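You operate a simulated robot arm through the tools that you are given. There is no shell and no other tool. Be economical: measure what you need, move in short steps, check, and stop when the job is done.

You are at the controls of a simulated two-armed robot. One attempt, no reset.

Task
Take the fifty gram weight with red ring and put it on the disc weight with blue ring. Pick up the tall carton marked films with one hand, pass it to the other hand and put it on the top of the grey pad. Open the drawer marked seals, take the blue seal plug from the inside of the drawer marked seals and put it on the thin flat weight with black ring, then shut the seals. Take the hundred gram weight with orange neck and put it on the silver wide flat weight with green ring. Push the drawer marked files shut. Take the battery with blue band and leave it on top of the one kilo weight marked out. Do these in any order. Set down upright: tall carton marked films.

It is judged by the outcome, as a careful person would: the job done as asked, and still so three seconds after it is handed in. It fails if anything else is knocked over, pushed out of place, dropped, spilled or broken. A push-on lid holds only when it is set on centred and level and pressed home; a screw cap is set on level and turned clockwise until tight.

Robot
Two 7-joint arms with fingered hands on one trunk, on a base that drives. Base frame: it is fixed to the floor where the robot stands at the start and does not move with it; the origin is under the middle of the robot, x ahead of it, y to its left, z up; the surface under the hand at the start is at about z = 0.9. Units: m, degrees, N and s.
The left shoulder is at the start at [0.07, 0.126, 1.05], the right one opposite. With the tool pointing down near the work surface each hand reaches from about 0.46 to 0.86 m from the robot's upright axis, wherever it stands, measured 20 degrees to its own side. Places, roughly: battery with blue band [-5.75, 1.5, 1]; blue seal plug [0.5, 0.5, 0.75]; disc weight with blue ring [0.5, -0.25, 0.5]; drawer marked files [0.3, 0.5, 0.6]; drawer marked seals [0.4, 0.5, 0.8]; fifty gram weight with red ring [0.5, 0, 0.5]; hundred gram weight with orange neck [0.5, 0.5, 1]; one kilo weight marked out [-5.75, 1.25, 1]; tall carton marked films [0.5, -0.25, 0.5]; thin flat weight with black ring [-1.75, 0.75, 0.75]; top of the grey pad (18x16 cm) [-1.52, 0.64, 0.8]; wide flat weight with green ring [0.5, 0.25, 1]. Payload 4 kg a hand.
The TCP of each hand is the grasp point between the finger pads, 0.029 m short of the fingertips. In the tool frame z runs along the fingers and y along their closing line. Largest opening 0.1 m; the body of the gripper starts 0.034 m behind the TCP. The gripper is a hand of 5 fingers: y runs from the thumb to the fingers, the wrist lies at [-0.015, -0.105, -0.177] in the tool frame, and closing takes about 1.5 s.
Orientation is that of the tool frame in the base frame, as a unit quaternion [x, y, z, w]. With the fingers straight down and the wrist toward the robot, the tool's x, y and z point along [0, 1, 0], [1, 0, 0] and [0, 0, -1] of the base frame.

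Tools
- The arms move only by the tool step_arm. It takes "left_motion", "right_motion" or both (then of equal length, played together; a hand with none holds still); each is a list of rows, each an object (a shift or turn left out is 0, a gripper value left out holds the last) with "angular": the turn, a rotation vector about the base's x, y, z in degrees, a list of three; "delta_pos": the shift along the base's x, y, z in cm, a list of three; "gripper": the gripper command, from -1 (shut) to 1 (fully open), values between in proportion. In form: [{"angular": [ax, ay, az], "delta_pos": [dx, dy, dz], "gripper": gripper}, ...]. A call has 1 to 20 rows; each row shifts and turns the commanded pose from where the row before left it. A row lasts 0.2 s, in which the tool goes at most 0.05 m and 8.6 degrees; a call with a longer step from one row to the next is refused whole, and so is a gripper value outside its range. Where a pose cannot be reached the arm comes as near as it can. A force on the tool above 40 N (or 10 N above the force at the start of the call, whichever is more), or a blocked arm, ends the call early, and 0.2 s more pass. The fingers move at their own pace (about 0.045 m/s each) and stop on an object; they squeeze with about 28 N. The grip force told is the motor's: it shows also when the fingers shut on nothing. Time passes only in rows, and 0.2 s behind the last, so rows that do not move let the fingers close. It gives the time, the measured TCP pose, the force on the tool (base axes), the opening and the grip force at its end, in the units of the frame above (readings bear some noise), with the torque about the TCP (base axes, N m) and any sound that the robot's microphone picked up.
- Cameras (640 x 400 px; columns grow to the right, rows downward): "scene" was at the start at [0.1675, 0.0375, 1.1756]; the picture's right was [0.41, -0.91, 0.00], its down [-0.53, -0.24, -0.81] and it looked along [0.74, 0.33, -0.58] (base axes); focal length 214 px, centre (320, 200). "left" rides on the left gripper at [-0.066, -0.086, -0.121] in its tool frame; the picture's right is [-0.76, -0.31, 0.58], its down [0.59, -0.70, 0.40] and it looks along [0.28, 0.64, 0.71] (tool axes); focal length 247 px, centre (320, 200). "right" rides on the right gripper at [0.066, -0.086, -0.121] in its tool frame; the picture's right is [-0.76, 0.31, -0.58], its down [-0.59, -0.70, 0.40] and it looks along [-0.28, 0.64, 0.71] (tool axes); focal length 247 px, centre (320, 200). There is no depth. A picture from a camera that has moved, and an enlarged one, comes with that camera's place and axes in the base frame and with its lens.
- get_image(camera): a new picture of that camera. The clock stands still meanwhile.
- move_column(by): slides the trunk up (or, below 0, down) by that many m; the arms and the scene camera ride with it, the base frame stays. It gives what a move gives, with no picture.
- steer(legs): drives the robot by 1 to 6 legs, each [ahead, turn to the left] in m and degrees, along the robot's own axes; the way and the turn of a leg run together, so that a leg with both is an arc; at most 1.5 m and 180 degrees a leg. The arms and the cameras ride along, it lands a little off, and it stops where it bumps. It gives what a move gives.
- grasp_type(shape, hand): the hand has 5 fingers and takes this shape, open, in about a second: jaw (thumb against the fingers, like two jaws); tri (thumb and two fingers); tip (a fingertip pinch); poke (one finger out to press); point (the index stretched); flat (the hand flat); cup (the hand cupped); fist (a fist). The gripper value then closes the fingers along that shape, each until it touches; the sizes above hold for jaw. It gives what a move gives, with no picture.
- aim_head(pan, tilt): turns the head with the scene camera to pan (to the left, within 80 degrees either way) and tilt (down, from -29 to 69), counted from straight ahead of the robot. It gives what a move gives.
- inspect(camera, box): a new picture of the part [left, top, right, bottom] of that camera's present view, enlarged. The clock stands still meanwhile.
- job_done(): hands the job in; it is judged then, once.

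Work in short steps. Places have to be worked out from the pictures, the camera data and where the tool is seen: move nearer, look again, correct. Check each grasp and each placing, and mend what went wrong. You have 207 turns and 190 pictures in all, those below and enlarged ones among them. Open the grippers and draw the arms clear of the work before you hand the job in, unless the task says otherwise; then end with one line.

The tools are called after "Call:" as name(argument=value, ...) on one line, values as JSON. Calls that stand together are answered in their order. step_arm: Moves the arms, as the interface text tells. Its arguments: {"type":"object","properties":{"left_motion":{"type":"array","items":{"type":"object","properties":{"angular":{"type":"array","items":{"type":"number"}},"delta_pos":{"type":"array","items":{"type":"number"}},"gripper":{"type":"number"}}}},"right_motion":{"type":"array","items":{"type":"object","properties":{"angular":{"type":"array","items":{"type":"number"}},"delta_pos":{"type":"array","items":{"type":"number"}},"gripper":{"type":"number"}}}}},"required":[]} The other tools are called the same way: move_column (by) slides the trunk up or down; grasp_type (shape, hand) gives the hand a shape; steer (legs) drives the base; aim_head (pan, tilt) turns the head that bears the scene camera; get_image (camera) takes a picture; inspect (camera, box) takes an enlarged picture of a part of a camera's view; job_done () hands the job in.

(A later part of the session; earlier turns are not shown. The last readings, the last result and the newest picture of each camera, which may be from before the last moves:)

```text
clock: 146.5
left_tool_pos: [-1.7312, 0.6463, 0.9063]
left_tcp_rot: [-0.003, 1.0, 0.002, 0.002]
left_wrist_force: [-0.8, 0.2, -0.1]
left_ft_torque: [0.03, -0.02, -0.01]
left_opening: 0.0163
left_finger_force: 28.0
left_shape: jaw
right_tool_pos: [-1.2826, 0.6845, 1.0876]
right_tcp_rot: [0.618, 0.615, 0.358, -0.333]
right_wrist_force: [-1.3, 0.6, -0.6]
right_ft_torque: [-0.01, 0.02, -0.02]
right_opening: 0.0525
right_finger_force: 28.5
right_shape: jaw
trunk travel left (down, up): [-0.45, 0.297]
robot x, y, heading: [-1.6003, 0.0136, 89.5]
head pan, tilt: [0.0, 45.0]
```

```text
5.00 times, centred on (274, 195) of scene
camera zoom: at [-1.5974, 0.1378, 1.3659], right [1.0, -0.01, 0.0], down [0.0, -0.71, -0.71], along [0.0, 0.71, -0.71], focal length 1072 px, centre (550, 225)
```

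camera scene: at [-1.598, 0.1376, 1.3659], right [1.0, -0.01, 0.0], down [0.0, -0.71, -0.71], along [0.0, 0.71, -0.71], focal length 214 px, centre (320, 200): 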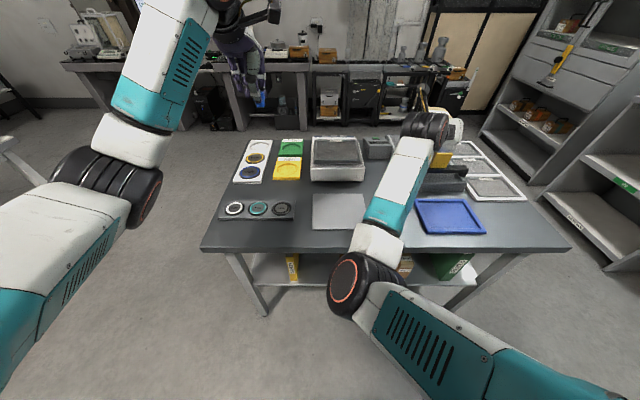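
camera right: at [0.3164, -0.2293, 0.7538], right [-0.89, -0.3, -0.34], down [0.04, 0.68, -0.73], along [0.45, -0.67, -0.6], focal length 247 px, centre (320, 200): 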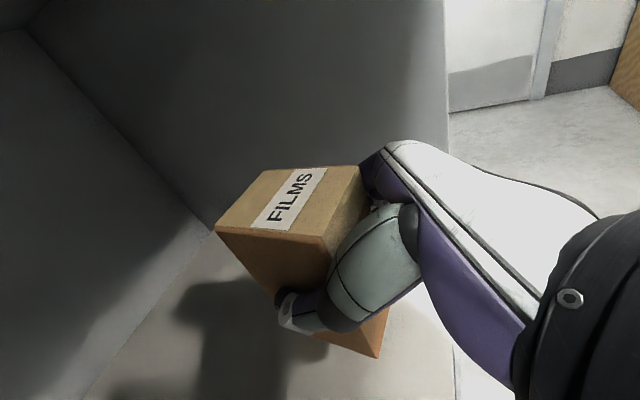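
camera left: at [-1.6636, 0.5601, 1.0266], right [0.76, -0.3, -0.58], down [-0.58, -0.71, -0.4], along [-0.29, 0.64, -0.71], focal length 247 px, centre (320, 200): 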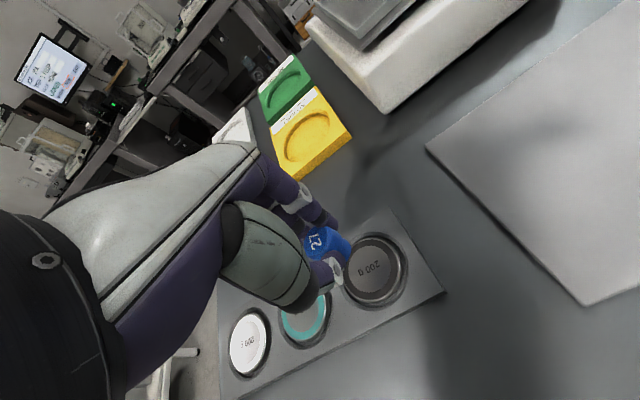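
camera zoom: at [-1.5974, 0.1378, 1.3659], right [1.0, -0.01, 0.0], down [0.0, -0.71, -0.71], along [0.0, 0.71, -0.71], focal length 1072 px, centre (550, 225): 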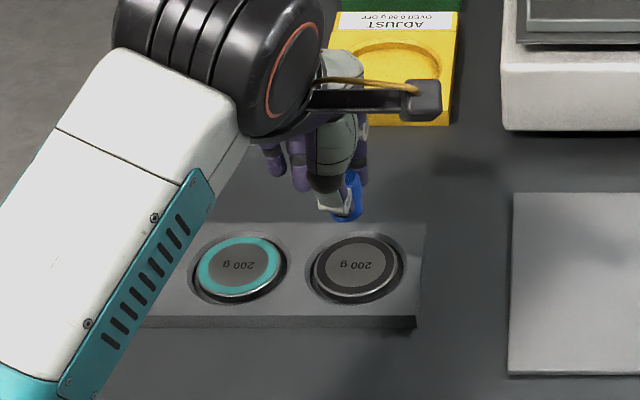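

Aligned within millimetres. I lower to near contact, then in small steps.

Call:
step_arm(left_motion=[{"delta_pos": [0, 0.3, -2]}, {"delta_pos": [0, 0, -1.5]}, {}, {"delta_pos": [0, 0, -0.2]}, {}, {"delta_pos": [0, 0, -0.2]}, {}, {"delta_pos": [0, 0, -0.2]}, {}, {"delta_pos": [0, 0, -0.2]}, {}])

Call:
inspect(camera="left", box=[220, 180, 460, 330])

```text
clock: 148.9
left_tool_pos: [-1.7318, 0.6526, 0.8654]
left_tcp_rot: [-0.004, 1.0, 0.001, 0.001]
left_wrist_force: [1.1, 0.2, -0.6]
left_ft_torque: [0.02, 0.01, -0.03]
left_opening: 0.0167
left_finger_force: 27.9
left_shape: jaw
right_tool_pos: [-1.2829, 0.6845, 1.0866]
right_tcp_rot: [0.619, 0.615, 0.358, -0.333]
right_wrist_force: [0.3, -0.2, -1.2]
right_ft_torque: [-0.04, -0.01, -0.01]
right_opening: 0.0525
right_finger_force: 27.4
right_shape: jaw
trunk travel left (down, up): [-0.45, 0.297]
robot x, y, heading: [-1.5992, 0.015, 89.4]
head pan, tilt: [0.0, 45.0]
```

```text
2.67 times, centred on (340, 255) of left
camera zoom: at [-1.6651, 0.5667, 0.9857], right [0.76, -0.3, -0.58], down [-0.58, -0.71, -0.4], along [-0.29, 0.64, -0.71], focal length 659 px, centre (267, 53)
```

zoom: 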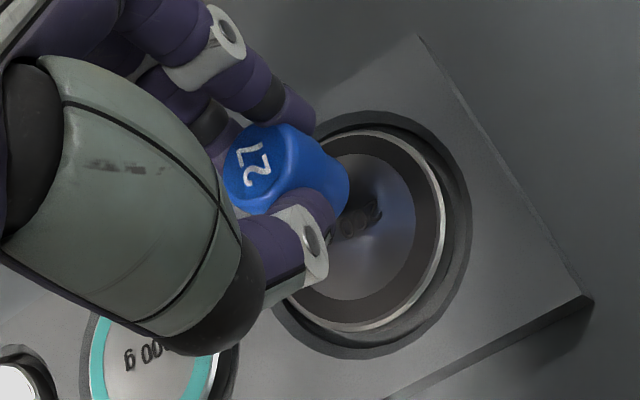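

Small correction (−3, −3 mm), then further down until contact.

Call:
step_arm(left_motion=[{"delta_pos": [-0.3, -0.3, -0.2]}, {}, {"delta_pos": [0, 0, -0.2]}, {}, {"delta_pos": [0, 0, -0.2]}, {}, {"delta_pos": [0, 0, -0.2]}, {}, {"delta_pos": [0, 0, -0.15]}, {}])

Call:
inspect(camera="left", box=[220, 180, 460, 330])

```text
clock: 151.1
left_tool_pos: [-1.736, 0.649, 0.8575]
left_tcp_rot: [-0.004, 1.0, 0.002, 0.001]
left_wrist_force: [0.6, -1.0, 6.1]
left_ft_torque: [0.09, 0.01, 0.0]
left_opening: 0.0165
left_finger_force: 28.1
left_shape: jaw
right_tool_pos: [-1.2817, 0.6852, 1.0879]
right_tcp_rot: [0.619, 0.614, 0.358, -0.334]
right_wrist_force: [-0.4, -0.1, -1.2]
right_ft_torque: [0.0, 0.01, 0.02]
right_opening: 0.0525
right_finger_force: 28.0
right_shape: jaw
trunk travel left (down, up): [-0.45, 0.297]
robot x, y, heading: [-1.5977, 0.0184, 89.5]
head pan, tilt: [0.0, 45.0]
```

```text
2.67 times, centred on (340, 255) of left
camera zoom: at [-1.6691, 0.5636, 0.9778], right [0.76, -0.3, -0.58], down [-0.58, -0.71, -0.4], along [-0.29, 0.64, -0.71], focal length 659 px, centre (267, 53)
```

zoom: 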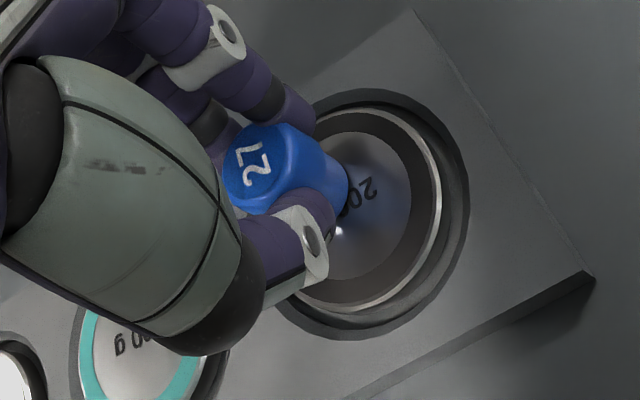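

Contact at 6 N. I release and lift.

Call:
step_arm(left_motion=[{"delta_pos": [0, 0, 0.05], "gripper": 0}, {}, {}, {}, {}, {"delta_pos": [0, 0, 2]}, {"delta_pos": [0, 0, 3]}, {"delta_pos": [0, 0, 4]}, {"delta_pos": [0, 0, 4]}, {"delta_pos": [0, 0, 4]}, {}])

Call:
get_image(camera="left")

```text
clock: 153.5
left_tool_pos: [-1.7347, 0.6513, 1.027]
left_tcp_rot: [-0.004, 1.0, 0.0, 0.001]
left_wrist_force: [-0.5, 1.1, 0.0]
left_ft_torque: [-0.01, 0.0, -0.02]
left_opening: 0.0502
left_finger_force: 0.0
left_shape: jaw
right_tool_pos: [-1.2822, 0.6848, 1.0876]
right_tcp_rot: [0.618, 0.616, 0.357, -0.333]
right_wrist_force: [0.0, 0.0, -1.2]
right_ft_torque: [-0.03, -0.01, -0.01]
right_opening: 0.0523
right_finger_force: 27.7
right_shape: jaw
trunk travel left (down, up): [-0.45, 0.297]
robot x, y, heading: [-1.5987, 0.0143, 89.5]
head pan, tilt: [0.0, 45.0]
```

```text
108 pictures are left
camera left: at [-1.6671, 0.5646, 1.1469], right [0.76, -0.3, -0.58], down [-0.58, -0.71, -0.4], along [-0.29, 0.64, -0.71], focal length 247 px, centre (320, 200)
```

left: 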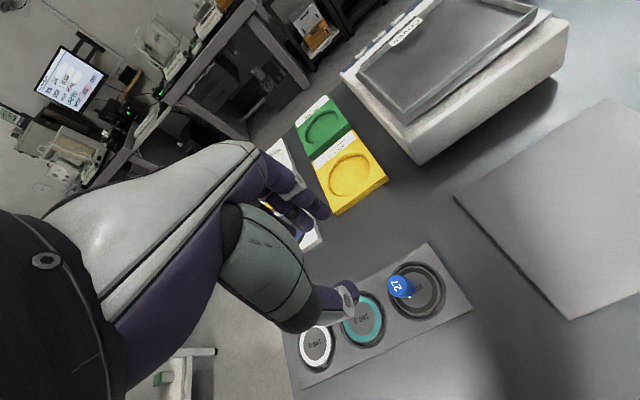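

Plug stands on the black-ring weight. Now the handover above the pad: I turn the right hand to point left (carton over the pad) and the left hand to point right, well separated.

Call:
step_arm(left_motion=[{"delta_pos": [-3, 0, 3], "gripper": 1}, {"delta_pos": [-4, 0, 2]}, {"angular": [0, -7.5, 0], "delta_pos": [-2, 0, 0]}, {"angular": [0, -7.5, 0], "delta_pos": [-1, 0, 0]}, {"angular": [0, -7.5, 0]}, {"angular": [0, -7.5, 0]}, {"angular": [0, -7.5, 0]}, {"angular": [0, -7.5, 0]}, {"angular": [0, -7.5, 0]}, {"angular": [0, -7.5, 0]}, {}, {}, {}, {}, {}], right_motion=[{}, {}, {"angular": [0, 0, 7.5], "delta_pos": [-1.83, -0.33, 0]}, {"angular": [0, 0, 7.5], "delta_pos": [-1.83, -0.33, 0]}, {"angular": [0, 0, 7.5], "delta_pos": [-1.83, -0.33, 0]}, {"angular": [0, 0, 7.5], "delta_pos": [-1.83, -0.33, 0]}, {"angular": [0, 0, 7.5], "delta_pos": [-1.83, -0.33, 0]}, {"angular": [0, 0, 7.5], "delta_pos": [-1.83, -0.33, 0]}, {"angular": [0, 0, 7.5], "delta_pos": [-1.83, -0.33, 0]}, {"angular": [0, 0, 7.5], "delta_pos": [-1.83, -0.33, 0]}, {"angular": [0, 0, 7.5], "delta_pos": [-1.83, -0.33, 0]}, {"angular": [0, 0, 7.5], "delta_pos": [-1.83, -0.33, 0]}, {"angular": [0, 0, 7.5], "delta_pos": [-1.83, -0.33, 0]}, {"angular": [0, 0, 7.5], "delta_pos": [-1.83, -0.33, 0]}, {}])

Call:
get_image(camera="scene")

Call:
get_image(camera="left")

```text
clock: 156.7
left_tool_pos: [-1.8352, 0.6493, 1.0763]
left_tcp_rot: [-0.004, 0.866, -0.001, 0.501]
left_wrist_force: [-0.5, 0.4, 0.6]
left_ft_torque: [-0.03, 0.0, 0.0]
left_opening: 0.0997
left_finger_force: 0.2
left_shape: jaw
right_tool_pos: [-1.5002, 0.6461, 1.0857]
right_tcp_rot: [0.002, 0.872, 0.016, -0.489]
right_wrist_force: [0.0, 0.4, -1.4]
right_ft_torque: [0.01, -0.03, 0.02]
right_opening: 0.0524
right_finger_force: 28.2
right_shape: jaw
trunk travel left (down, up): [-0.45, 0.297]
robot x, y, heading: [-1.599, 0.0164, 89.6]
head pan, tilt: [0.0, 45.0]
```

```text
107 pictures are left
camera scene: at [-1.5975, 0.1377, 1.3659], right [1.0, -0.01, 0.0], down [0.0, -0.71, -0.71], along [0.0, 0.71, -0.71], focal length 214 px, centre (320, 200)
```

scene: 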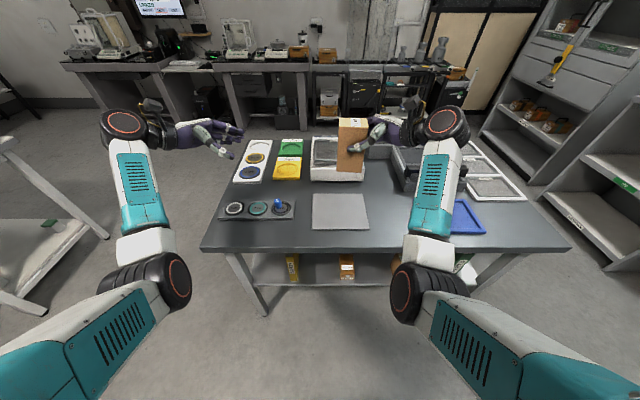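

```text
106 pictures are left
camera left: at [-1.9062, 0.5636, 1.1938], right [0.88, -0.3, 0.37], down [0.06, -0.71, -0.71], along [0.47, 0.64, -0.6], focal length 247 px, centre (320, 200)
```

left: 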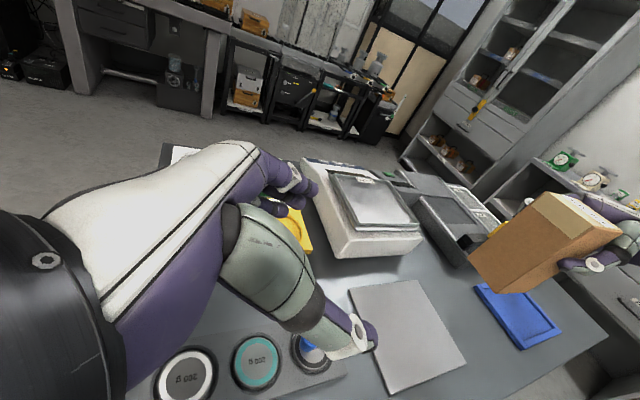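

Both hands are in line. I move the left hand to 5 cm short of its gripping place and check.

Call:
step_arm(left_motion=[{"delta_pos": [4.5, -0.1, 0]}, {"delta_pos": [4.5, -0.1, 0]}, {"delta_pos": [4.5, 0, 0]}, {"delta_pos": [4.5, 0, 0]}, {"delta_pos": [4, 0, 0]}, {}])

Call:
get_image(camera="left")

Call:
inspect(camera="scene", box=[240, 90, 432, 210])

```text
clock: 158.1
left_tool_pos: [-1.6141, 0.6486, 1.0771]
left_tcp_rot: [-0.003, 0.866, -0.001, 0.501]
left_wrist_force: [0.0, -0.5, 0.2]
left_ft_torque: [0.01, 0.01, 0.0]
left_opening: 0.0998
left_finger_force: 0.0
left_shape: jaw
right_tool_pos: [-1.5009, 0.6452, 1.0843]
right_tcp_rot: [0.001, 0.872, 0.016, -0.489]
right_wrist_force: [0.4, 0.1, -0.9]
right_ft_torque: [-0.02, -0.01, 0.01]
right_opening: 0.0524
right_finger_force: 27.9
right_shape: jaw
trunk travel left (down, up): [-0.45, 0.297]
robot x, y, heading: [-1.5989, 0.0152, 89.4]
head pan, tilt: [0.0, 45.0]
```

```text
105 pictures are left
camera left: at [-1.6844, 0.5622, 1.194], right [0.88, -0.3, 0.37], down [0.06, -0.71, -0.71], along [0.47, 0.64, -0.6], focal length 247 px, centre (320, 200)
```

left: 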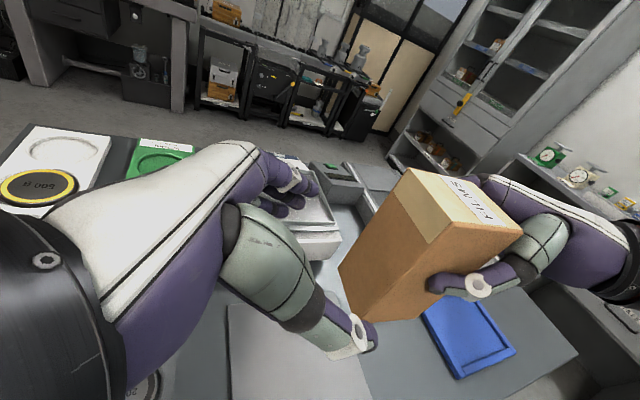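

```text
3.33 times, centred on (336, 150) of scene
camera zoom: at [-1.5977, 0.1378, 1.3659], right [1.0, -0.01, 0.0], down [0.0, -0.71, -0.71], along [0.0, 0.71, -0.71], focal length 715 px, centre (267, 367)
```

zoom: 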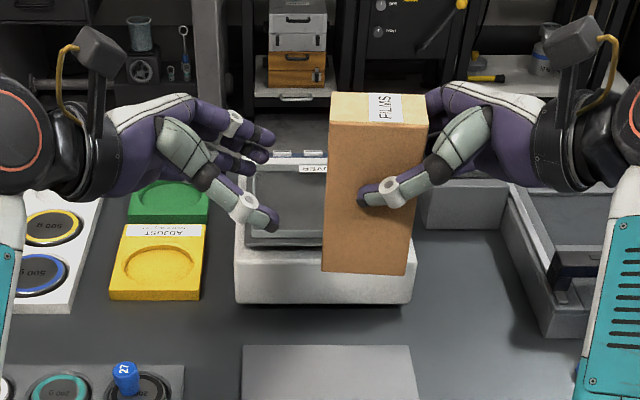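

Geometry is good; left thumb will land beside the right thumb without touching. Advance 5.5 cm and close the left hand.

Call:
step_arm(left_motion=[{"delta_pos": [2.5, -0.2, 0]}, {"delta_pos": [2, -0.1, 0]}, {"delta_pos": [1.2, 0, 0]}, {}, {"gripper": -1}, {}, {}, {}, {}, {}, {}])

Call:
inspect(camera="scene", box=[240, 90, 432, 210])

Call:
get_image(camera="left")

```text
clock: 160.5
left_tool_pos: [-1.559, 0.6451, 1.0757]
left_tcp_rot: [-0.004, 0.865, -0.002, 0.501]
left_wrist_force: [0.7, -4.2, 0.5]
left_ft_torque: [-0.06, -0.01, -0.16]
left_opening: 0.0541
left_finger_force: 28.0
left_shape: jaw
right_tool_pos: [-1.4999, 0.6455, 1.0865]
right_tcp_rot: [0.002, 0.872, 0.018, -0.489]
right_wrist_force: [-0.3, 2.8, -1.3]
right_ft_torque: [0.13, -0.02, -0.01]
right_opening: 0.0526
right_finger_force: 27.8
right_shape: jaw
trunk travel left (down, up): [-0.45, 0.297]
robot x, y, heading: [-1.6016, 0.0199, 89.7]
head pan, tilt: [0.0, 45.0]
```

```text
3.33 times, centred on (336, 150) of scene
camera zoom: at [-1.5974, 0.1378, 1.3658], right [1.0, -0.01, 0.0], down [0.0, -0.71, -0.71], along [0.0, 0.71, -0.71], focal length 715 px, centre (267, 367)
```

zoom: 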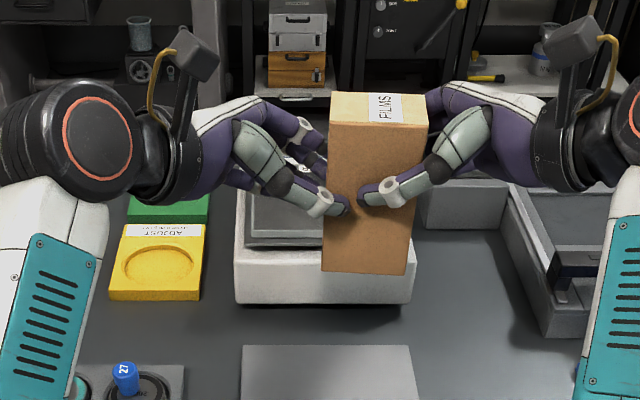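

```text
102 pictures are left
camera left: at [-1.6296, 0.5591, 1.1931], right [0.88, -0.3, 0.37], down [0.06, -0.71, -0.7], along [0.47, 0.64, -0.6], focal length 247 px, centre (320, 200)
```

left: 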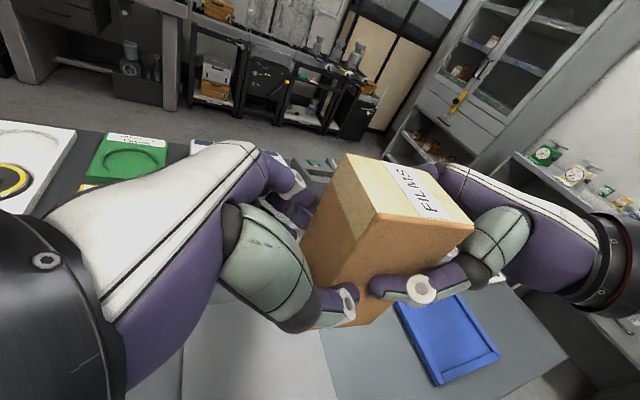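

Both hands hold the carton. I open the right hand and withdraw it to the right.

Call:
step_arm(right_motion=[{"gripper": 1}, {}, {}, {}, {}, {}, {"delta_pos": [3, 0, 0]}, {"delta_pos": [4, 0, 0]}, {"delta_pos": [4, 0, 0]}, {"delta_pos": [4, 0, 0]}, {"delta_pos": [4, 0, 0]}, {"delta_pos": [4, 0, 0]}, {}])

Call:
inspect(camera="scene", box=[240, 90, 432, 210])

Call:
get_image(camera="left")

```text
clock: 163.3
left_tool_pos: [-1.5593, 0.6449, 1.0762]
left_tcp_rot: [-0.003, 0.865, -0.002, 0.501]
left_wrist_force: [0.2, -0.8, 0.2]
left_ft_torque: [0.01, 0.1, -0.02]
left_opening: 0.0543
left_finger_force: 27.5
left_shape: jaw
right_tool_pos: [-1.2706, 0.6443, 1.0899]
right_tcp_rot: [0.002, 0.872, 0.017, -0.489]
right_wrist_force: [0.5, -0.6, -0.2]
right_ft_torque: [-0.01, 0.02, 0.02]
right_opening: 0.0998
right_finger_force: 0.1
right_shape: jaw
trunk travel left (down, up): [-0.45, 0.297]
robot x, y, heading: [-1.5951, 0.013, 89.6]
head pan, tilt: [0.0, 45.0]
```

```text
3.33 times, centred on (336, 150) of scene
camera zoom: at [-1.5976, 0.1378, 1.3658], right [1.0, -0.01, 0.0], down [0.0, -0.71, -0.71], along [0.0, 0.71, -0.71], focal length 715 px, centre (267, 367)
```

zoom: 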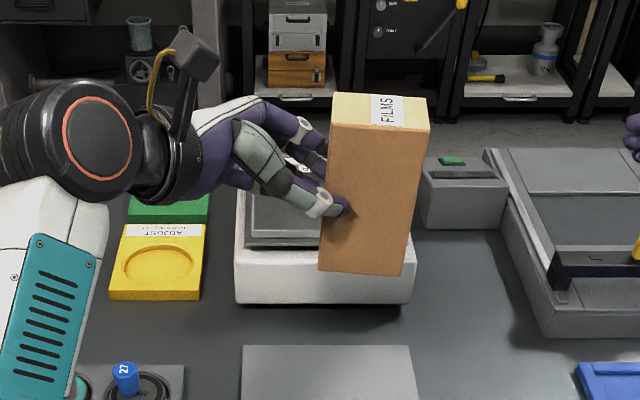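

```text
100 pictures are left
camera left: at [-1.6299, 0.5592, 1.1931], right [0.88, -0.3, 0.37], down [0.06, -0.71, -0.7], along [0.47, 0.64, -0.6], focal length 247 px, centre (320, 200)
```

left: 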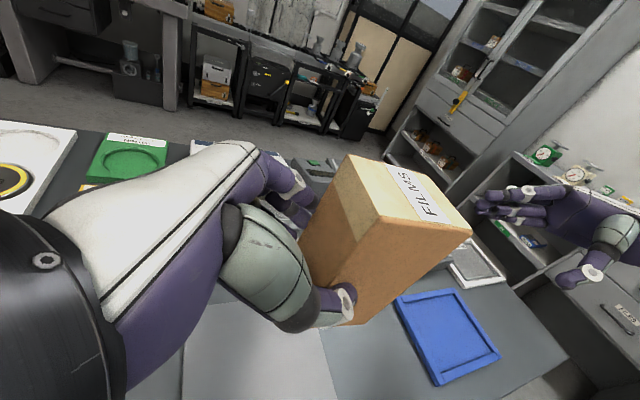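

Handover done; the carton is held by the left hand alone. I level it by −2° and lower over the pad.

Call:
step_arm(left_motion=[{"angular": [0, -2, 0], "delta_pos": [0, 0.3, -2]}, {"delta_pos": [0, 0.3, -4]}, {"delta_pos": [0, 0, -4]}, {"delta_pos": [0, 0, -4]}, {"delta_pos": [0, 0, -3]}, {}])

Call:
inspect(camera="scene", box=[240, 120, 432, 240])

Call:
get_image(camera="right")

```text
clock: 164.7
left_tool_pos: [-1.559, 0.652, 0.9049]
left_tcp_rot: [-0.003, 0.856, -0.001, 0.516]
left_wrist_force: [0.9, -1.1, 0.2]
left_ft_torque: [0.0, 0.08, -0.01]
left_opening: 0.0544
left_finger_force: 27.9
left_shape: jaw
right_tool_pos: [-1.2727, 0.6432, 1.0899]
right_tcp_rot: [0.003, 0.872, 0.017, -0.489]
right_wrist_force: [-0.1, 0.3, 0.1]
right_ft_torque: [0.03, 0.0, 0.01]
right_opening: 0.1
right_finger_force: 0.1
right_shape: jaw
trunk travel left (down, up): [-0.45, 0.297]
robot x, y, heading: [-1.6004, 0.017, 89.6]
head pan, tilt: [0.0, 45.0]
```

```text
3.33 times, centred on (336, 180) of scene
camera zoom: at [-1.5973, 0.1377, 1.3659], right [1.0, -0.01, 0.0], down [0.0, -0.71, -0.71], along [0.0, 0.71, -0.71], focal length 715 px, centre (267, 267)
```

zoom: 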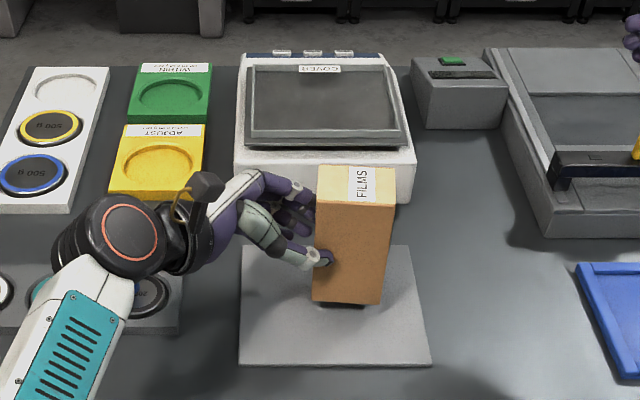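

```text
98 pictures are left
camera right: at [-1.2035, 0.5524, 1.2061], right [0.89, 0.3, -0.34], down [-0.05, -0.68, -0.73], along [-0.45, 0.67, -0.6], focal length 247 px, centre (320, 200)
```

right: 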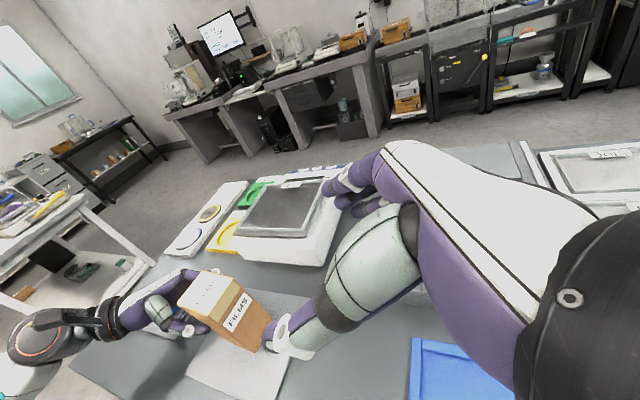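

Just above the pad. I zoom closer to judge its level.

Call:
inspect(camera="scene", box=[312, 160, 376, 220])

```text
6.67 times, centred on (344, 190) of scene
camera zoom: at [-1.5973, 0.1377, 1.3659], right [1.0, -0.01, 0.0], down [0.0, -0.71, -0.71], along [0.0, 0.71, -0.71], focal length 1430 px, centre (160, 267)
```

zoom: 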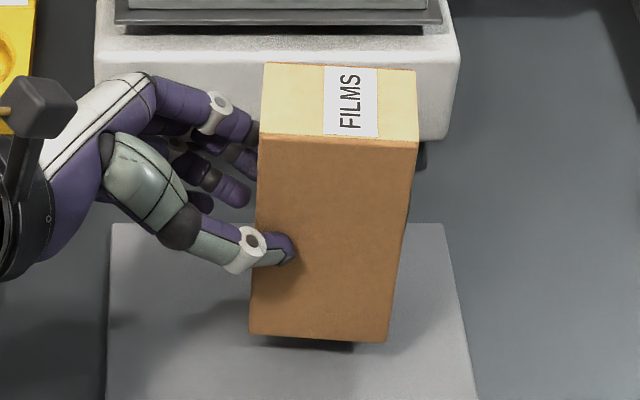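

Tilt is under 1°, just slight yaw. I lower slowly until contact.

Call:
step_arm(left_motion=[{"angular": [0, 0.8, 0], "delta_pos": [0, 0, -1.5]}, {}, {"delta_pos": [0, 0, -0.3]}, {}, {"delta_pos": [0, 0, -0.3]}, {}, {"delta_pos": [0, 0, -0.2]}, {}, {"delta_pos": [0, 0, -0.2]}, {}])

Call:
inspect(camera="scene", box=[296, 160, 392, 220])

```text
clock: 166.9
left_tool_pos: [-1.5592, 0.6506, 0.8827]
left_tcp_rot: [-0.003, 0.86, -0.001, 0.511]
left_wrist_force: [-2.6, 3.1, 10.6]
left_ft_torque: [0.24, -0.12, 0.03]
left_opening: 0.0545
left_finger_force: 28.0
left_shape: jaw
right_tool_pos: [-1.2712, 0.6419, 1.0894]
right_tcp_rot: [0.002, 0.872, 0.018, -0.489]
right_wrist_force: [-0.1, 0.1, 0.1]
right_ft_torque: [-0.02, 0.0, 0.0]
right_opening: 0.1
right_finger_force: 0.0
right_shape: jaw
trunk travel left (down, up): [-0.45, 0.297]
robot x, y, heading: [-1.6012, 0.0161, 89.7]
head pan, tilt: [0.0, 45.0]
```

```text
6.67 times, centred on (344, 190) of scene
camera zoom: at [-1.5976, 0.1369, 1.366], right [1.0, -0.01, 0.0], down [0.0, -0.71, -0.71], along [0.0, 0.71, -0.71], focal length 1430 px, centre (160, 267)
```

zoom: 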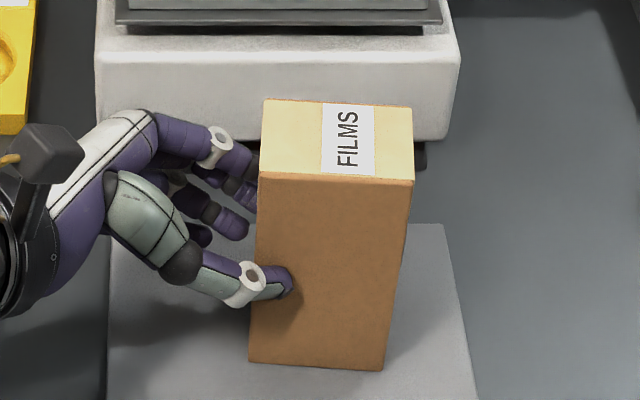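

Contact. I open the left hand fully and withdraw it left.

Call:
step_arm(left_motion=[{"delta_pos": [0, 0, 0.1]}, {"gripper": 1}, {}, {}, {}, {}, {"delta_pos": [-2, 0, 0]}, {"delta_pos": [-3, 0, 0.5]}, {"delta_pos": [-3, 0, 2]}, {"delta_pos": [-3, 0, 4]}, {"delta_pos": [-2, 0, 4]}, {"delta_pos": [0, 0, 4]}, {}])

Call:
get_image(camera="scene")

Call:
inspect(camera="scene", box=[200, 140, 392, 260])

```text
clock: 169.7
left_tool_pos: [-1.6905, 0.6515, 1.0268]
left_tcp_rot: [-0.005, 0.86, -0.001, 0.51]
left_wrist_force: [-0.6, 0.6, -0.8]
left_ft_torque: [0.02, 0.01, -0.01]
left_opening: 0.0999
left_finger_force: 0.0
left_shape: jaw
right_tool_pos: [-1.2724, 0.6444, 1.0895]
right_tcp_rot: [0.002, 0.872, 0.017, -0.489]
right_wrist_force: [0.3, -0.9, 0.3]
right_ft_torque: [0.0, 0.01, 0.01]
right_opening: 0.0998
right_finger_force: 0.1
right_shape: jaw
trunk travel left (down, up): [-0.45, 0.297]
robot x, y, heading: [-1.6005, 0.0127, 89.5]
head pan, tilt: [0.0, 45.0]
```

```text
95 pictures are left
camera scene: at [-1.5975, 0.1377, 1.3658], right [1.0, -0.01, 0.0], down [0.0, -0.71, -0.71], along [0.0, 0.71, -0.71], focal length 214 px, centre (320, 200)
```

scene: 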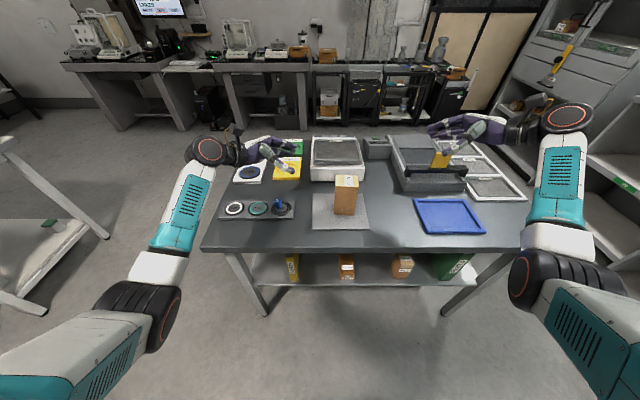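

```text
3.33 times, centred on (296, 200) of scene
camera zoom: at [-1.5975, 0.1377, 1.3658], right [1.0, -0.01, 0.0], down [0.0, -0.71, -0.71], along [0.0, 0.71, -0.71], focal length 715 px, centre (400, 200)
```

zoom: 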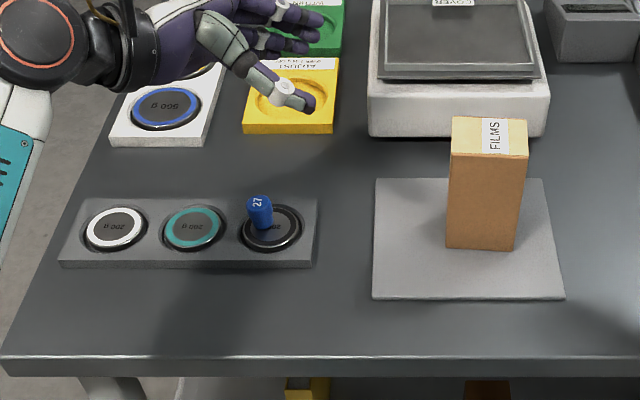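

Carton upright on the pad, plug on its weight. Now the last job far at x≈−5.75. I look left toward it.

Call:
aim_head(pan=80, tilt=10)

Call:
get_image(camera="scene")

```text
clock: 171.2
left_tool_pos: [-1.6904, 0.6522, 1.0266]
left_tcp_rot: [-0.004, 0.86, -0.001, 0.511]
left_wrist_force: [-0.4, -0.4, -0.1]
left_ft_torque: [0.01, 0.02, 0.01]
left_opening: 0.0999
left_finger_force: 0.1
left_shape: jaw
right_tool_pos: [-1.2715, 0.6445, 1.0896]
right_tcp_rot: [0.002, 0.872, 0.017, -0.489]
right_wrist_force: [0.7, 0.2, -0.2]
right_ft_torque: [0.0, -0.02, 0.02]
right_opening: 0.0997
right_finger_force: 0.1
right_shape: jaw
trunk travel left (down, up): [-0.45, 0.297]
robot x, y, heading: [-1.5955, 0.0139, 89.6]
head pan, tilt: [80.0, 10.0]
```

```text
93 pictures are left
camera scene: at [-1.6893, 0.0732, 1.4208], right [0.18, 0.98, 0.0], down [0.17, -0.03, -0.98], along [-0.97, 0.18, -0.17], focal length 214 px, centre (320, 200)
```

scene: 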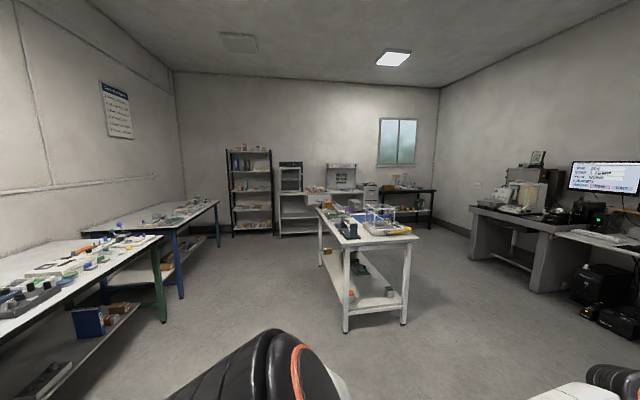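

Call:
inspect(camera="scene", box=[270, 140, 450, 250])

```text
3.56 times, centred on (360, 195) of scene
camera zoom: at [-1.6893, 0.0732, 1.4208], right [0.18, 0.98, 0.0], down [0.17, -0.03, -0.98], along [-0.97, 0.18, -0.17], focal length 763 px, centre (178, 218)
```

zoom: 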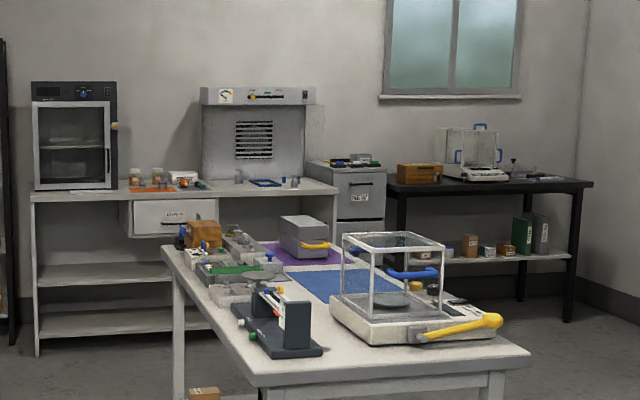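

The destination is the bench by the back wall. I tuck both hands back to tool-down near the body, then drive round: 180° heading along y≈0, then up to the bench.

Call:
step_arm(left_motion=[{"angular": [0, 7.6, 0], "delta_pos": [-1, -1.5, 3]}, {"angular": [0, 7.6, 0], "delta_pos": [-2, -2.5, 3]}, {"angular": [0, 7.6, 0], "delta_pos": [-2, -2.5, 3]}, {"angular": [0, 7.6, 0], "delta_pos": [-2, -2.5, 2]}, {"angular": [0, 7.6, 0], "delta_pos": [-2, -2.5, 2]}, {"angular": [0, 7.6, 0], "delta_pos": [-2, -2.5, 2]}, {"angular": [0, 7.6, 0], "delta_pos": [-2, -2.5, 1]}, {"angular": [0, 7.6, 0], "delta_pos": [-2, -2, 1]}, {}], right_motion=[{"angular": [0, -7.5, 0], "delta_pos": [0, -1, 3]}, {"angular": [0, -7.5, 0], "delta_pos": [-1, -2.5, 3]}, {"angular": [0, -7.5, 0], "delta_pos": [-1, -2.5, 2]}, {"angular": [0, -7.5, 0], "delta_pos": [-2, -2.5, 1]}, {"angular": [0, -7.5, 0], "delta_pos": [-2, -2.5, 1]}, {"angular": [0, -7.5, 0], "delta_pos": [-2, -2.5, 1]}, {"angular": [0, -7.5, 0], "delta_pos": [-2, -2.5, 0]}, {"angular": [0, -7.5, 0], "delta_pos": [-1, -2, 0]}, {}])

Call:
aim_head(pan=0, tilt=45)

Call:
get_image(camera="scene")

```text
clock: 173.2
left_tool_pos: [-1.8389, 0.4657, 1.2012]
left_tcp_rot: [-0.004, 1.0, 0.0, 0.003]
left_wrist_force: [0.0, 0.3, 0.3]
left_ft_torque: [-0.02, -0.01, -0.02]
left_opening: 0.0998
left_finger_force: 0.1
left_shape: jaw
right_tool_pos: [-1.3799, 0.4656, 1.1959]
right_tcp_rot: [-0.005, 1.0, 0.015, 0.013]
right_wrist_force: [-1.1, 0.1, -0.6]
right_ft_torque: [-0.01, 0.0, -0.01]
right_opening: 0.0995
right_finger_force: 0.0
right_shape: jaw
trunk travel left (down, up): [-0.45, 0.297]
robot x, y, heading: [-1.5996, 0.0147, 89.7]
head pan, tilt: [80.0, 10.0]
```

```text
clock: 174.8
left_tool_pos: [-1.8378, 0.4661, 1.2003]
left_tcp_rot: [-0.004, 1.0, 0.0, 0.004]
left_wrist_force: [0.0, 0.2, 0.7]
left_ft_torque: [-0.04, 0.0, 0.0]
left_opening: 0.0998
left_finger_force: 0.1
left_shape: jaw
right_tool_pos: [-1.3799, 0.4646, 1.1967]
right_tcp_rot: [-0.007, 1.0, 0.017, 0.012]
right_wrist_force: [-0.3, -0.2, -0.1]
right_ft_torque: [0.01, 0.01, 0.02]
right_opening: 0.0999
right_finger_force: 0.1
right_shape: jaw
trunk travel left (down, up): [-0.45, 0.297]
robot x, y, heading: [-1.6023, 0.0149, 89.8]
head pan, tilt: [0.0, 45.0]
```

```text
91 pictures are left
camera scene: at [-1.5975, 0.1376, 1.3659], right [1.0, -0.01, 0.0], down [0.0, -0.71, -0.71], along [0.0, 0.71, -0.71], focal length 214 px, centre (320, 200)
```

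scene: 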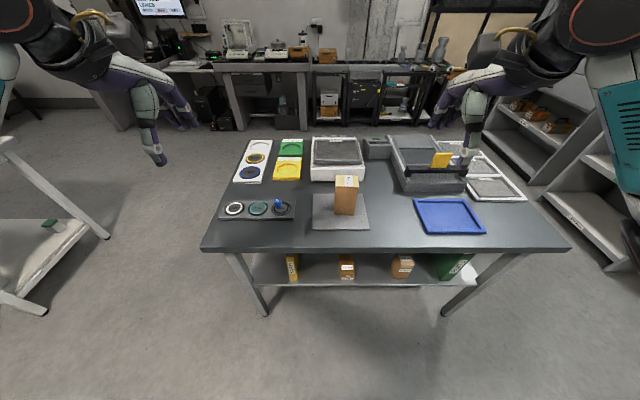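

All placed things stand. I turn to 180° and drive along the aisle.

Call:
steer(legs=[[0, 90.2], [1.5, 0], [1.5, 0]])

Call:
aim_head(pan=-35, tilt=20)

Call:
get_image(camera="scene")

```text
clock: 193.0
left_tool_pos: [-5.0298, -0.1068, 1.2007]
left_tcp_rot: [-0.707, 0.707, 0.004, 0.002]
left_wrist_force: [0.1, 0.1, -0.5]
left_ft_torque: [-0.02, 0.0, -0.02]
left_opening: 0.0995
left_finger_force: 0.0
left_shape: jaw
right_tool_pos: [-5.0257, 0.352, 1.1963]
right_tcp_rot: [0.709, -0.705, -0.02, 0.003]
right_wrist_force: [-0.9, -0.1, -0.3]
right_ft_torque: [0.05, 0.02, 0.02]
right_opening: 0.0997
right_finger_force: 0.2
right_shape: jaw
trunk travel left (down, up): [-0.45, 0.297]
robot x, y, heading: [-4.579, 0.126, 179.2]
head pan, tilt: [0.0, 45.0]
```

```text
clock: 194.0
left_tool_pos: [-5.029, -0.1067, 1.2011]
left_tcp_rot: [0.707, -0.707, -0.003, -0.003]
left_wrist_force: [-0.6, -0.5, -0.3]
left_ft_torque: [-0.03, -0.02, 0.03]
left_opening: 0.0998
left_finger_force: 0.1
left_shape: jaw
right_tool_pos: [-5.0262, 0.3507, 1.197]
right_tcp_rot: [0.709, -0.705, -0.02, 0.002]
right_wrist_force: [0.5, -0.1, 0.2]
right_ft_torque: [-0.01, 0.02, 0.02]
right_opening: 0.0999
right_finger_force: 0.1
right_shape: jaw
trunk travel left (down, up): [-0.45, 0.297]
robot x, y, heading: [-4.579, 0.1266, 179.0]
head pan, tilt: [-35.0, 20.0]
```

```text
90 pictures are left
camera scene: at [-4.6914, 0.1846, 1.4045], right [0.58, 0.81, 0.0], down [0.28, -0.2, -0.94], along [-0.76, 0.55, -0.34], focal length 214 px, centre (320, 200)
```

scene: 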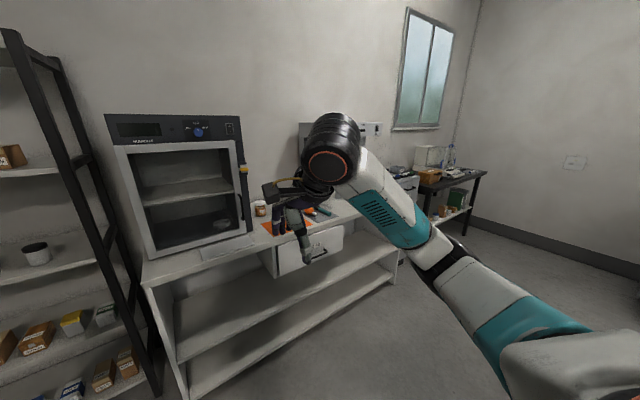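

I move on to x≈−5.0, turn toward +y, and drive to y≈1.35.

Call:
steer(legs=[[0.42, 0], [0, -89]])

Call:
aim_head(pan=25, tilt=30)

Call:
get_image(camera="scene")

```text
clock: 200.5
left_tool_pos: [-5.2141, 0.5923, 1.2016]
left_tcp_rot: [0.013, 1.0, 0.001, 0.004]
left_wrist_force: [-0.1, -0.3, -1.1]
left_ft_torque: [0.01, 0.03, 0.01]
left_opening: 0.0997
left_finger_force: 0.2
left_shape: jaw
right_tool_pos: [-4.7576, 0.5765, 1.1962]
right_tcp_rot: [0.01, 1.0, 0.016, 0.013]
right_wrist_force: [0.4, -0.4, -0.4]
right_ft_torque: [0.01, -0.03, 0.02]
right_opening: 0.0998
right_finger_force: 0.0
right_shape: jaw
trunk travel left (down, up): [-0.45, 0.297]
robot x, y, heading: [-4.9928, 0.1318, 87.9]
head pan, tilt: [-35.0, 20.0]
```

```text
clock: 201.8
left_tool_pos: [-5.2145, 0.5921, 1.2018]
left_tcp_rot: [0.012, 1.0, 0.002, 0.004]
left_wrist_force: [-0.2, 0.2, -0.4]
left_ft_torque: [0.04, -0.01, 0.02]
left_opening: 0.0997
left_finger_force: 0.0
left_shape: jaw
right_tool_pos: [-4.7572, 0.5772, 1.1968]
right_tcp_rot: [0.01, 1.0, 0.015, 0.013]
right_wrist_force: [0.8, -0.4, 1.2]
right_ft_torque: [0.03, 0.01, 0.02]
right_opening: 0.0999
right_finger_force: 0.1
right_shape: jaw
trunk travel left (down, up): [-0.45, 0.297]
robot x, y, heading: [-4.9912, 0.1349, 87.8]
head pan, tilt: [25.0, 30.0]
```

```text
89 pictures are left
camera scene: at [-5.0226, 0.2585, 1.3885], right [0.92, 0.39, 0.0], down [0.19, -0.46, -0.87], along [-0.33, 0.8, -0.5], focal length 214 px, centre (320, 200)
```

scene: 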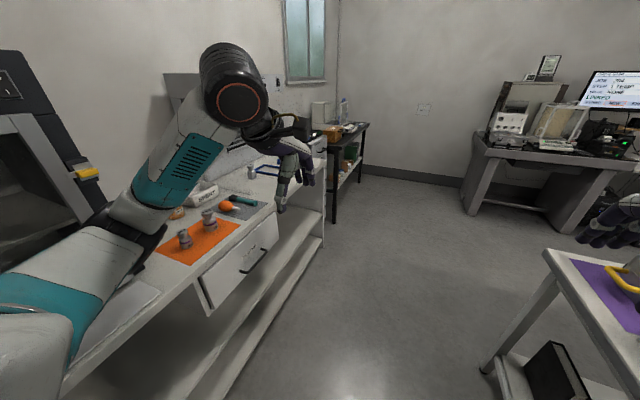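

Clear path. I drive 1.22 m along +y, then turn left to face the bench.

Call:
steer(legs=[[0, 2.2], [1.2, 0], [0, 90]])

Call:
aim_head(pan=0, tilt=35)

Call:
get_image(camera="scene")

```text
clock: 212.3
left_tool_pos: [-5.4208, 1.0763, 1.2018]
left_tcp_rot: [0.723, -0.691, -0.004, -0.002]
left_wrist_force: [-0.3, 0.1, 0.1]
left_ft_torque: [0.0, 0.01, 0.0]
left_opening: 0.0999
left_finger_force: 0.1
left_shape: jaw
right_tool_pos: [-5.4376, 1.5318, 1.1977]
right_tcp_rot: [0.726, -0.687, -0.02, 0.003]
right_wrist_force: [0.2, -0.3, -0.6]
right_ft_torque: [0.03, 0.01, 0.01]
right_opening: 0.0997
right_finger_force: 0.0
right_shape: jaw
trunk travel left (down, up): [-0.45, 0.297]
robot x, y, heading: [-4.9791, 1.3312, -178.2]
head pan, tilt: [25.0, 30.0]
```

```text
clock: 213.2
left_tool_pos: [-5.421, 1.0749, 1.2003]
left_tcp_rot: [0.723, -0.691, -0.004, -0.003]
left_wrist_force: [-0.1, -0.4, 0.2]
left_ft_torque: [-0.01, -0.01, 0.0]
left_opening: 0.0997
left_finger_force: 0.0
left_shape: jaw
right_tool_pos: [-5.4383, 1.5325, 1.1978]
right_tcp_rot: [0.726, -0.688, -0.021, 0.002]
right_wrist_force: [-0.6, -0.4, 1.1]
right_ft_torque: [-0.01, -0.01, 0.0]
right_opening: 0.0995
right_finger_force: 0.0
right_shape: jaw
trunk travel left (down, up): [-0.45, 0.297]
robot x, y, heading: [-4.9787, 1.3347, -177.9]
head pan, tilt: [0.0, 35.0]
```

```text
88 pictures are left
camera scene: at [-5.1058, 1.3282, 1.3807], right [-0.03, 1.0, 0.0], down [0.57, 0.02, -0.82], along [-0.82, -0.03, -0.57], focal length 214 px, centre (320, 200)
```

scene: 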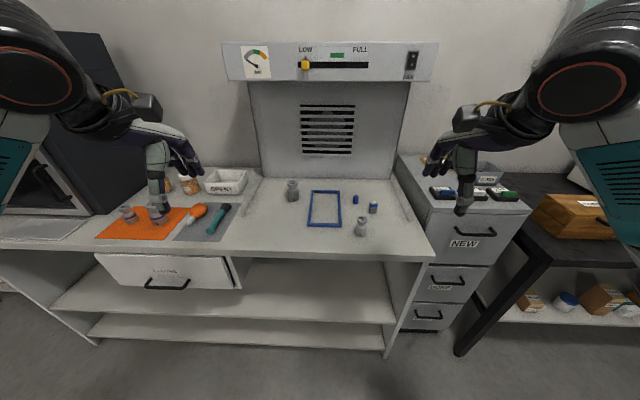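

Zoom on the bench items to identify the battery with the blue band and the weight marked OUT.

Call:
inspect(camera="scene", box=[264, 165, 408, 255])

Call:
inspect(camera="scene", box=[90, 160, 266, 270])

```text
4.44 times, centred on (336, 210) of scene
camera zoom: at [-5.1058, 1.3282, 1.3807], right [-0.03, 1.0, 0.0], down [0.57, 0.02, -0.82], along [-0.82, -0.03, -0.57], focal length 953 px, centre (249, 156)
```

zoom: 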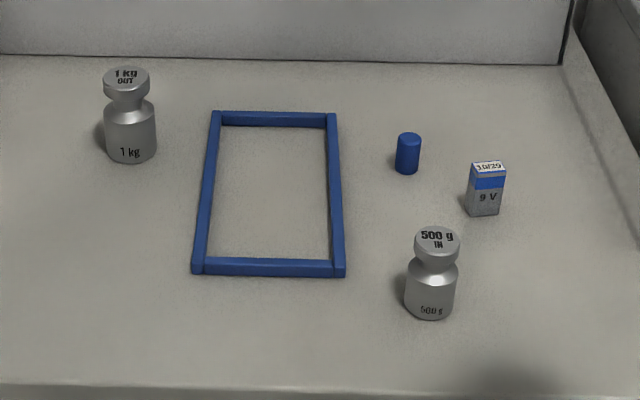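

```text
3.64 times, centred on (178, 215) of scene
camera zoom: at [-5.1058, 1.3282, 1.3807], right [-0.03, 1.0, 0.0], down [0.57, 0.02, -0.82], along [-0.82, -0.03, -0.57], focal length 780 px, centre (836, 146)
```

zoom: 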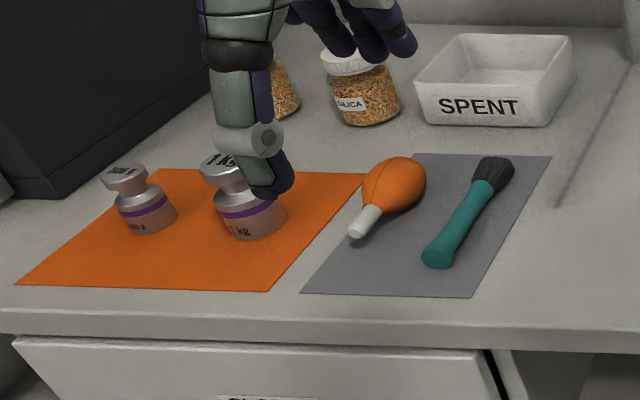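

Battery (9 V, blue band) ≈(−5.72, 1.50); OUT weight ≈(−5.796, 1.199), top z≈0.983. I move 0.14 m closer and lower the trunk a bit.

Call:
steer(legs=[[0.14, -2]])

Call:
move_column(by=-0.1)

Call:
get_image(camera="right")

Call:
get_image(camera="scene")

```text
clock: 214.6
left_tool_pos: [-5.5735, 1.0899, 1.2004]
left_tcp_rot: [0.711, -0.703, -0.003, -0.003]
left_wrist_force: [-0.3, 0.5, 0.2]
left_ft_torque: [-0.01, -0.02, 0.02]
left_opening: 0.0999
left_finger_force: 0.0
left_shape: jaw
right_tool_pos: [-5.5757, 1.5454, 1.197]
right_tcp_rot: [0.713, -0.701, -0.019, 0.002]
right_wrist_force: [0.5, 0.5, -0.2]
right_ft_torque: [0.02, -0.02, 0.0]
right_opening: 0.0999
right_finger_force: 0.1
right_shape: jaw
trunk travel left (down, up): [-0.45, 0.297]
robot x, y, heading: [-5.1225, 1.3285, 179.7]
head pan, tilt: [0.0, 35.0]
```

```text
clock: 215.9
left_tool_pos: [-5.5714, 1.0891, 1.1018]
left_tcp_rot: [0.711, -0.703, -0.004, -0.002]
left_wrist_force: [0.5, -0.1, 0.7]
left_ft_torque: [-0.02, 0.01, 0.01]
left_opening: 0.0998
left_finger_force: 0.1
left_shape: jaw
right_tool_pos: [-5.5733, 1.5443, 1.0964]
right_tcp_rot: [0.713, -0.701, -0.02, 0.002]
right_wrist_force: [-0.5, -0.3, 0.3]
right_ft_torque: [0.02, -0.01, -0.01]
right_opening: 0.0999
right_finger_force: 0.1
right_shape: jaw
trunk travel left (down, up): [-0.35, 0.397]
robot x, y, heading: [-5.12, 1.3298, 180.0]
head pan, tilt: [0.0, 35.0]
```

```text
85 pictures are left
camera right: at [-5.4818, 1.4779, 1.214], right [-0.3, 0.74, 0.61], down [0.68, 0.61, -0.41], along [-0.67, 0.29, -0.68], focal length 247 px, centre (320, 200)
```

right: 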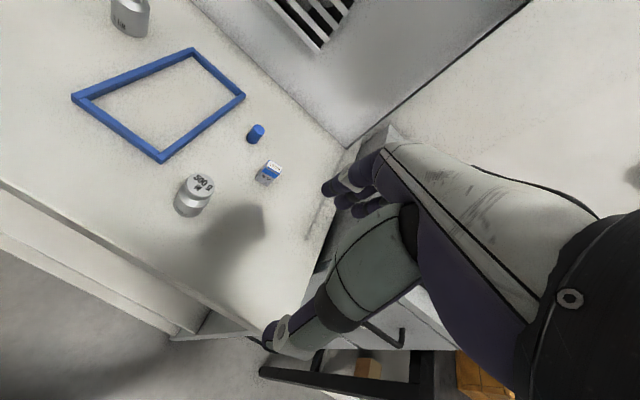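

```text
84 pictures are left
camera scene: at [-5.266, 1.3305, 1.2794], right [0.0, 1.0, 0.0], down [0.57, 0.0, -0.82], along [-0.82, 0.0, -0.57], focal length 214 px, centre (320, 200)
```

scene: 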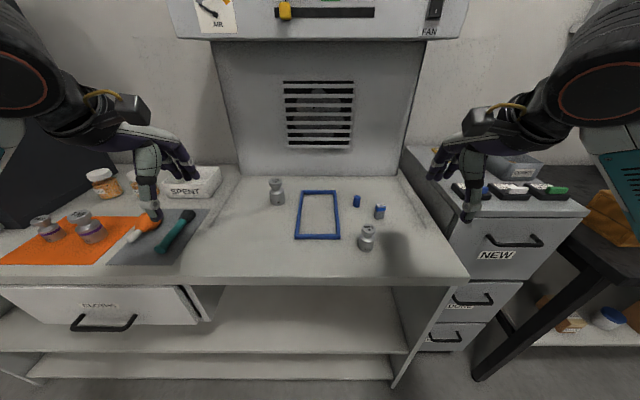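

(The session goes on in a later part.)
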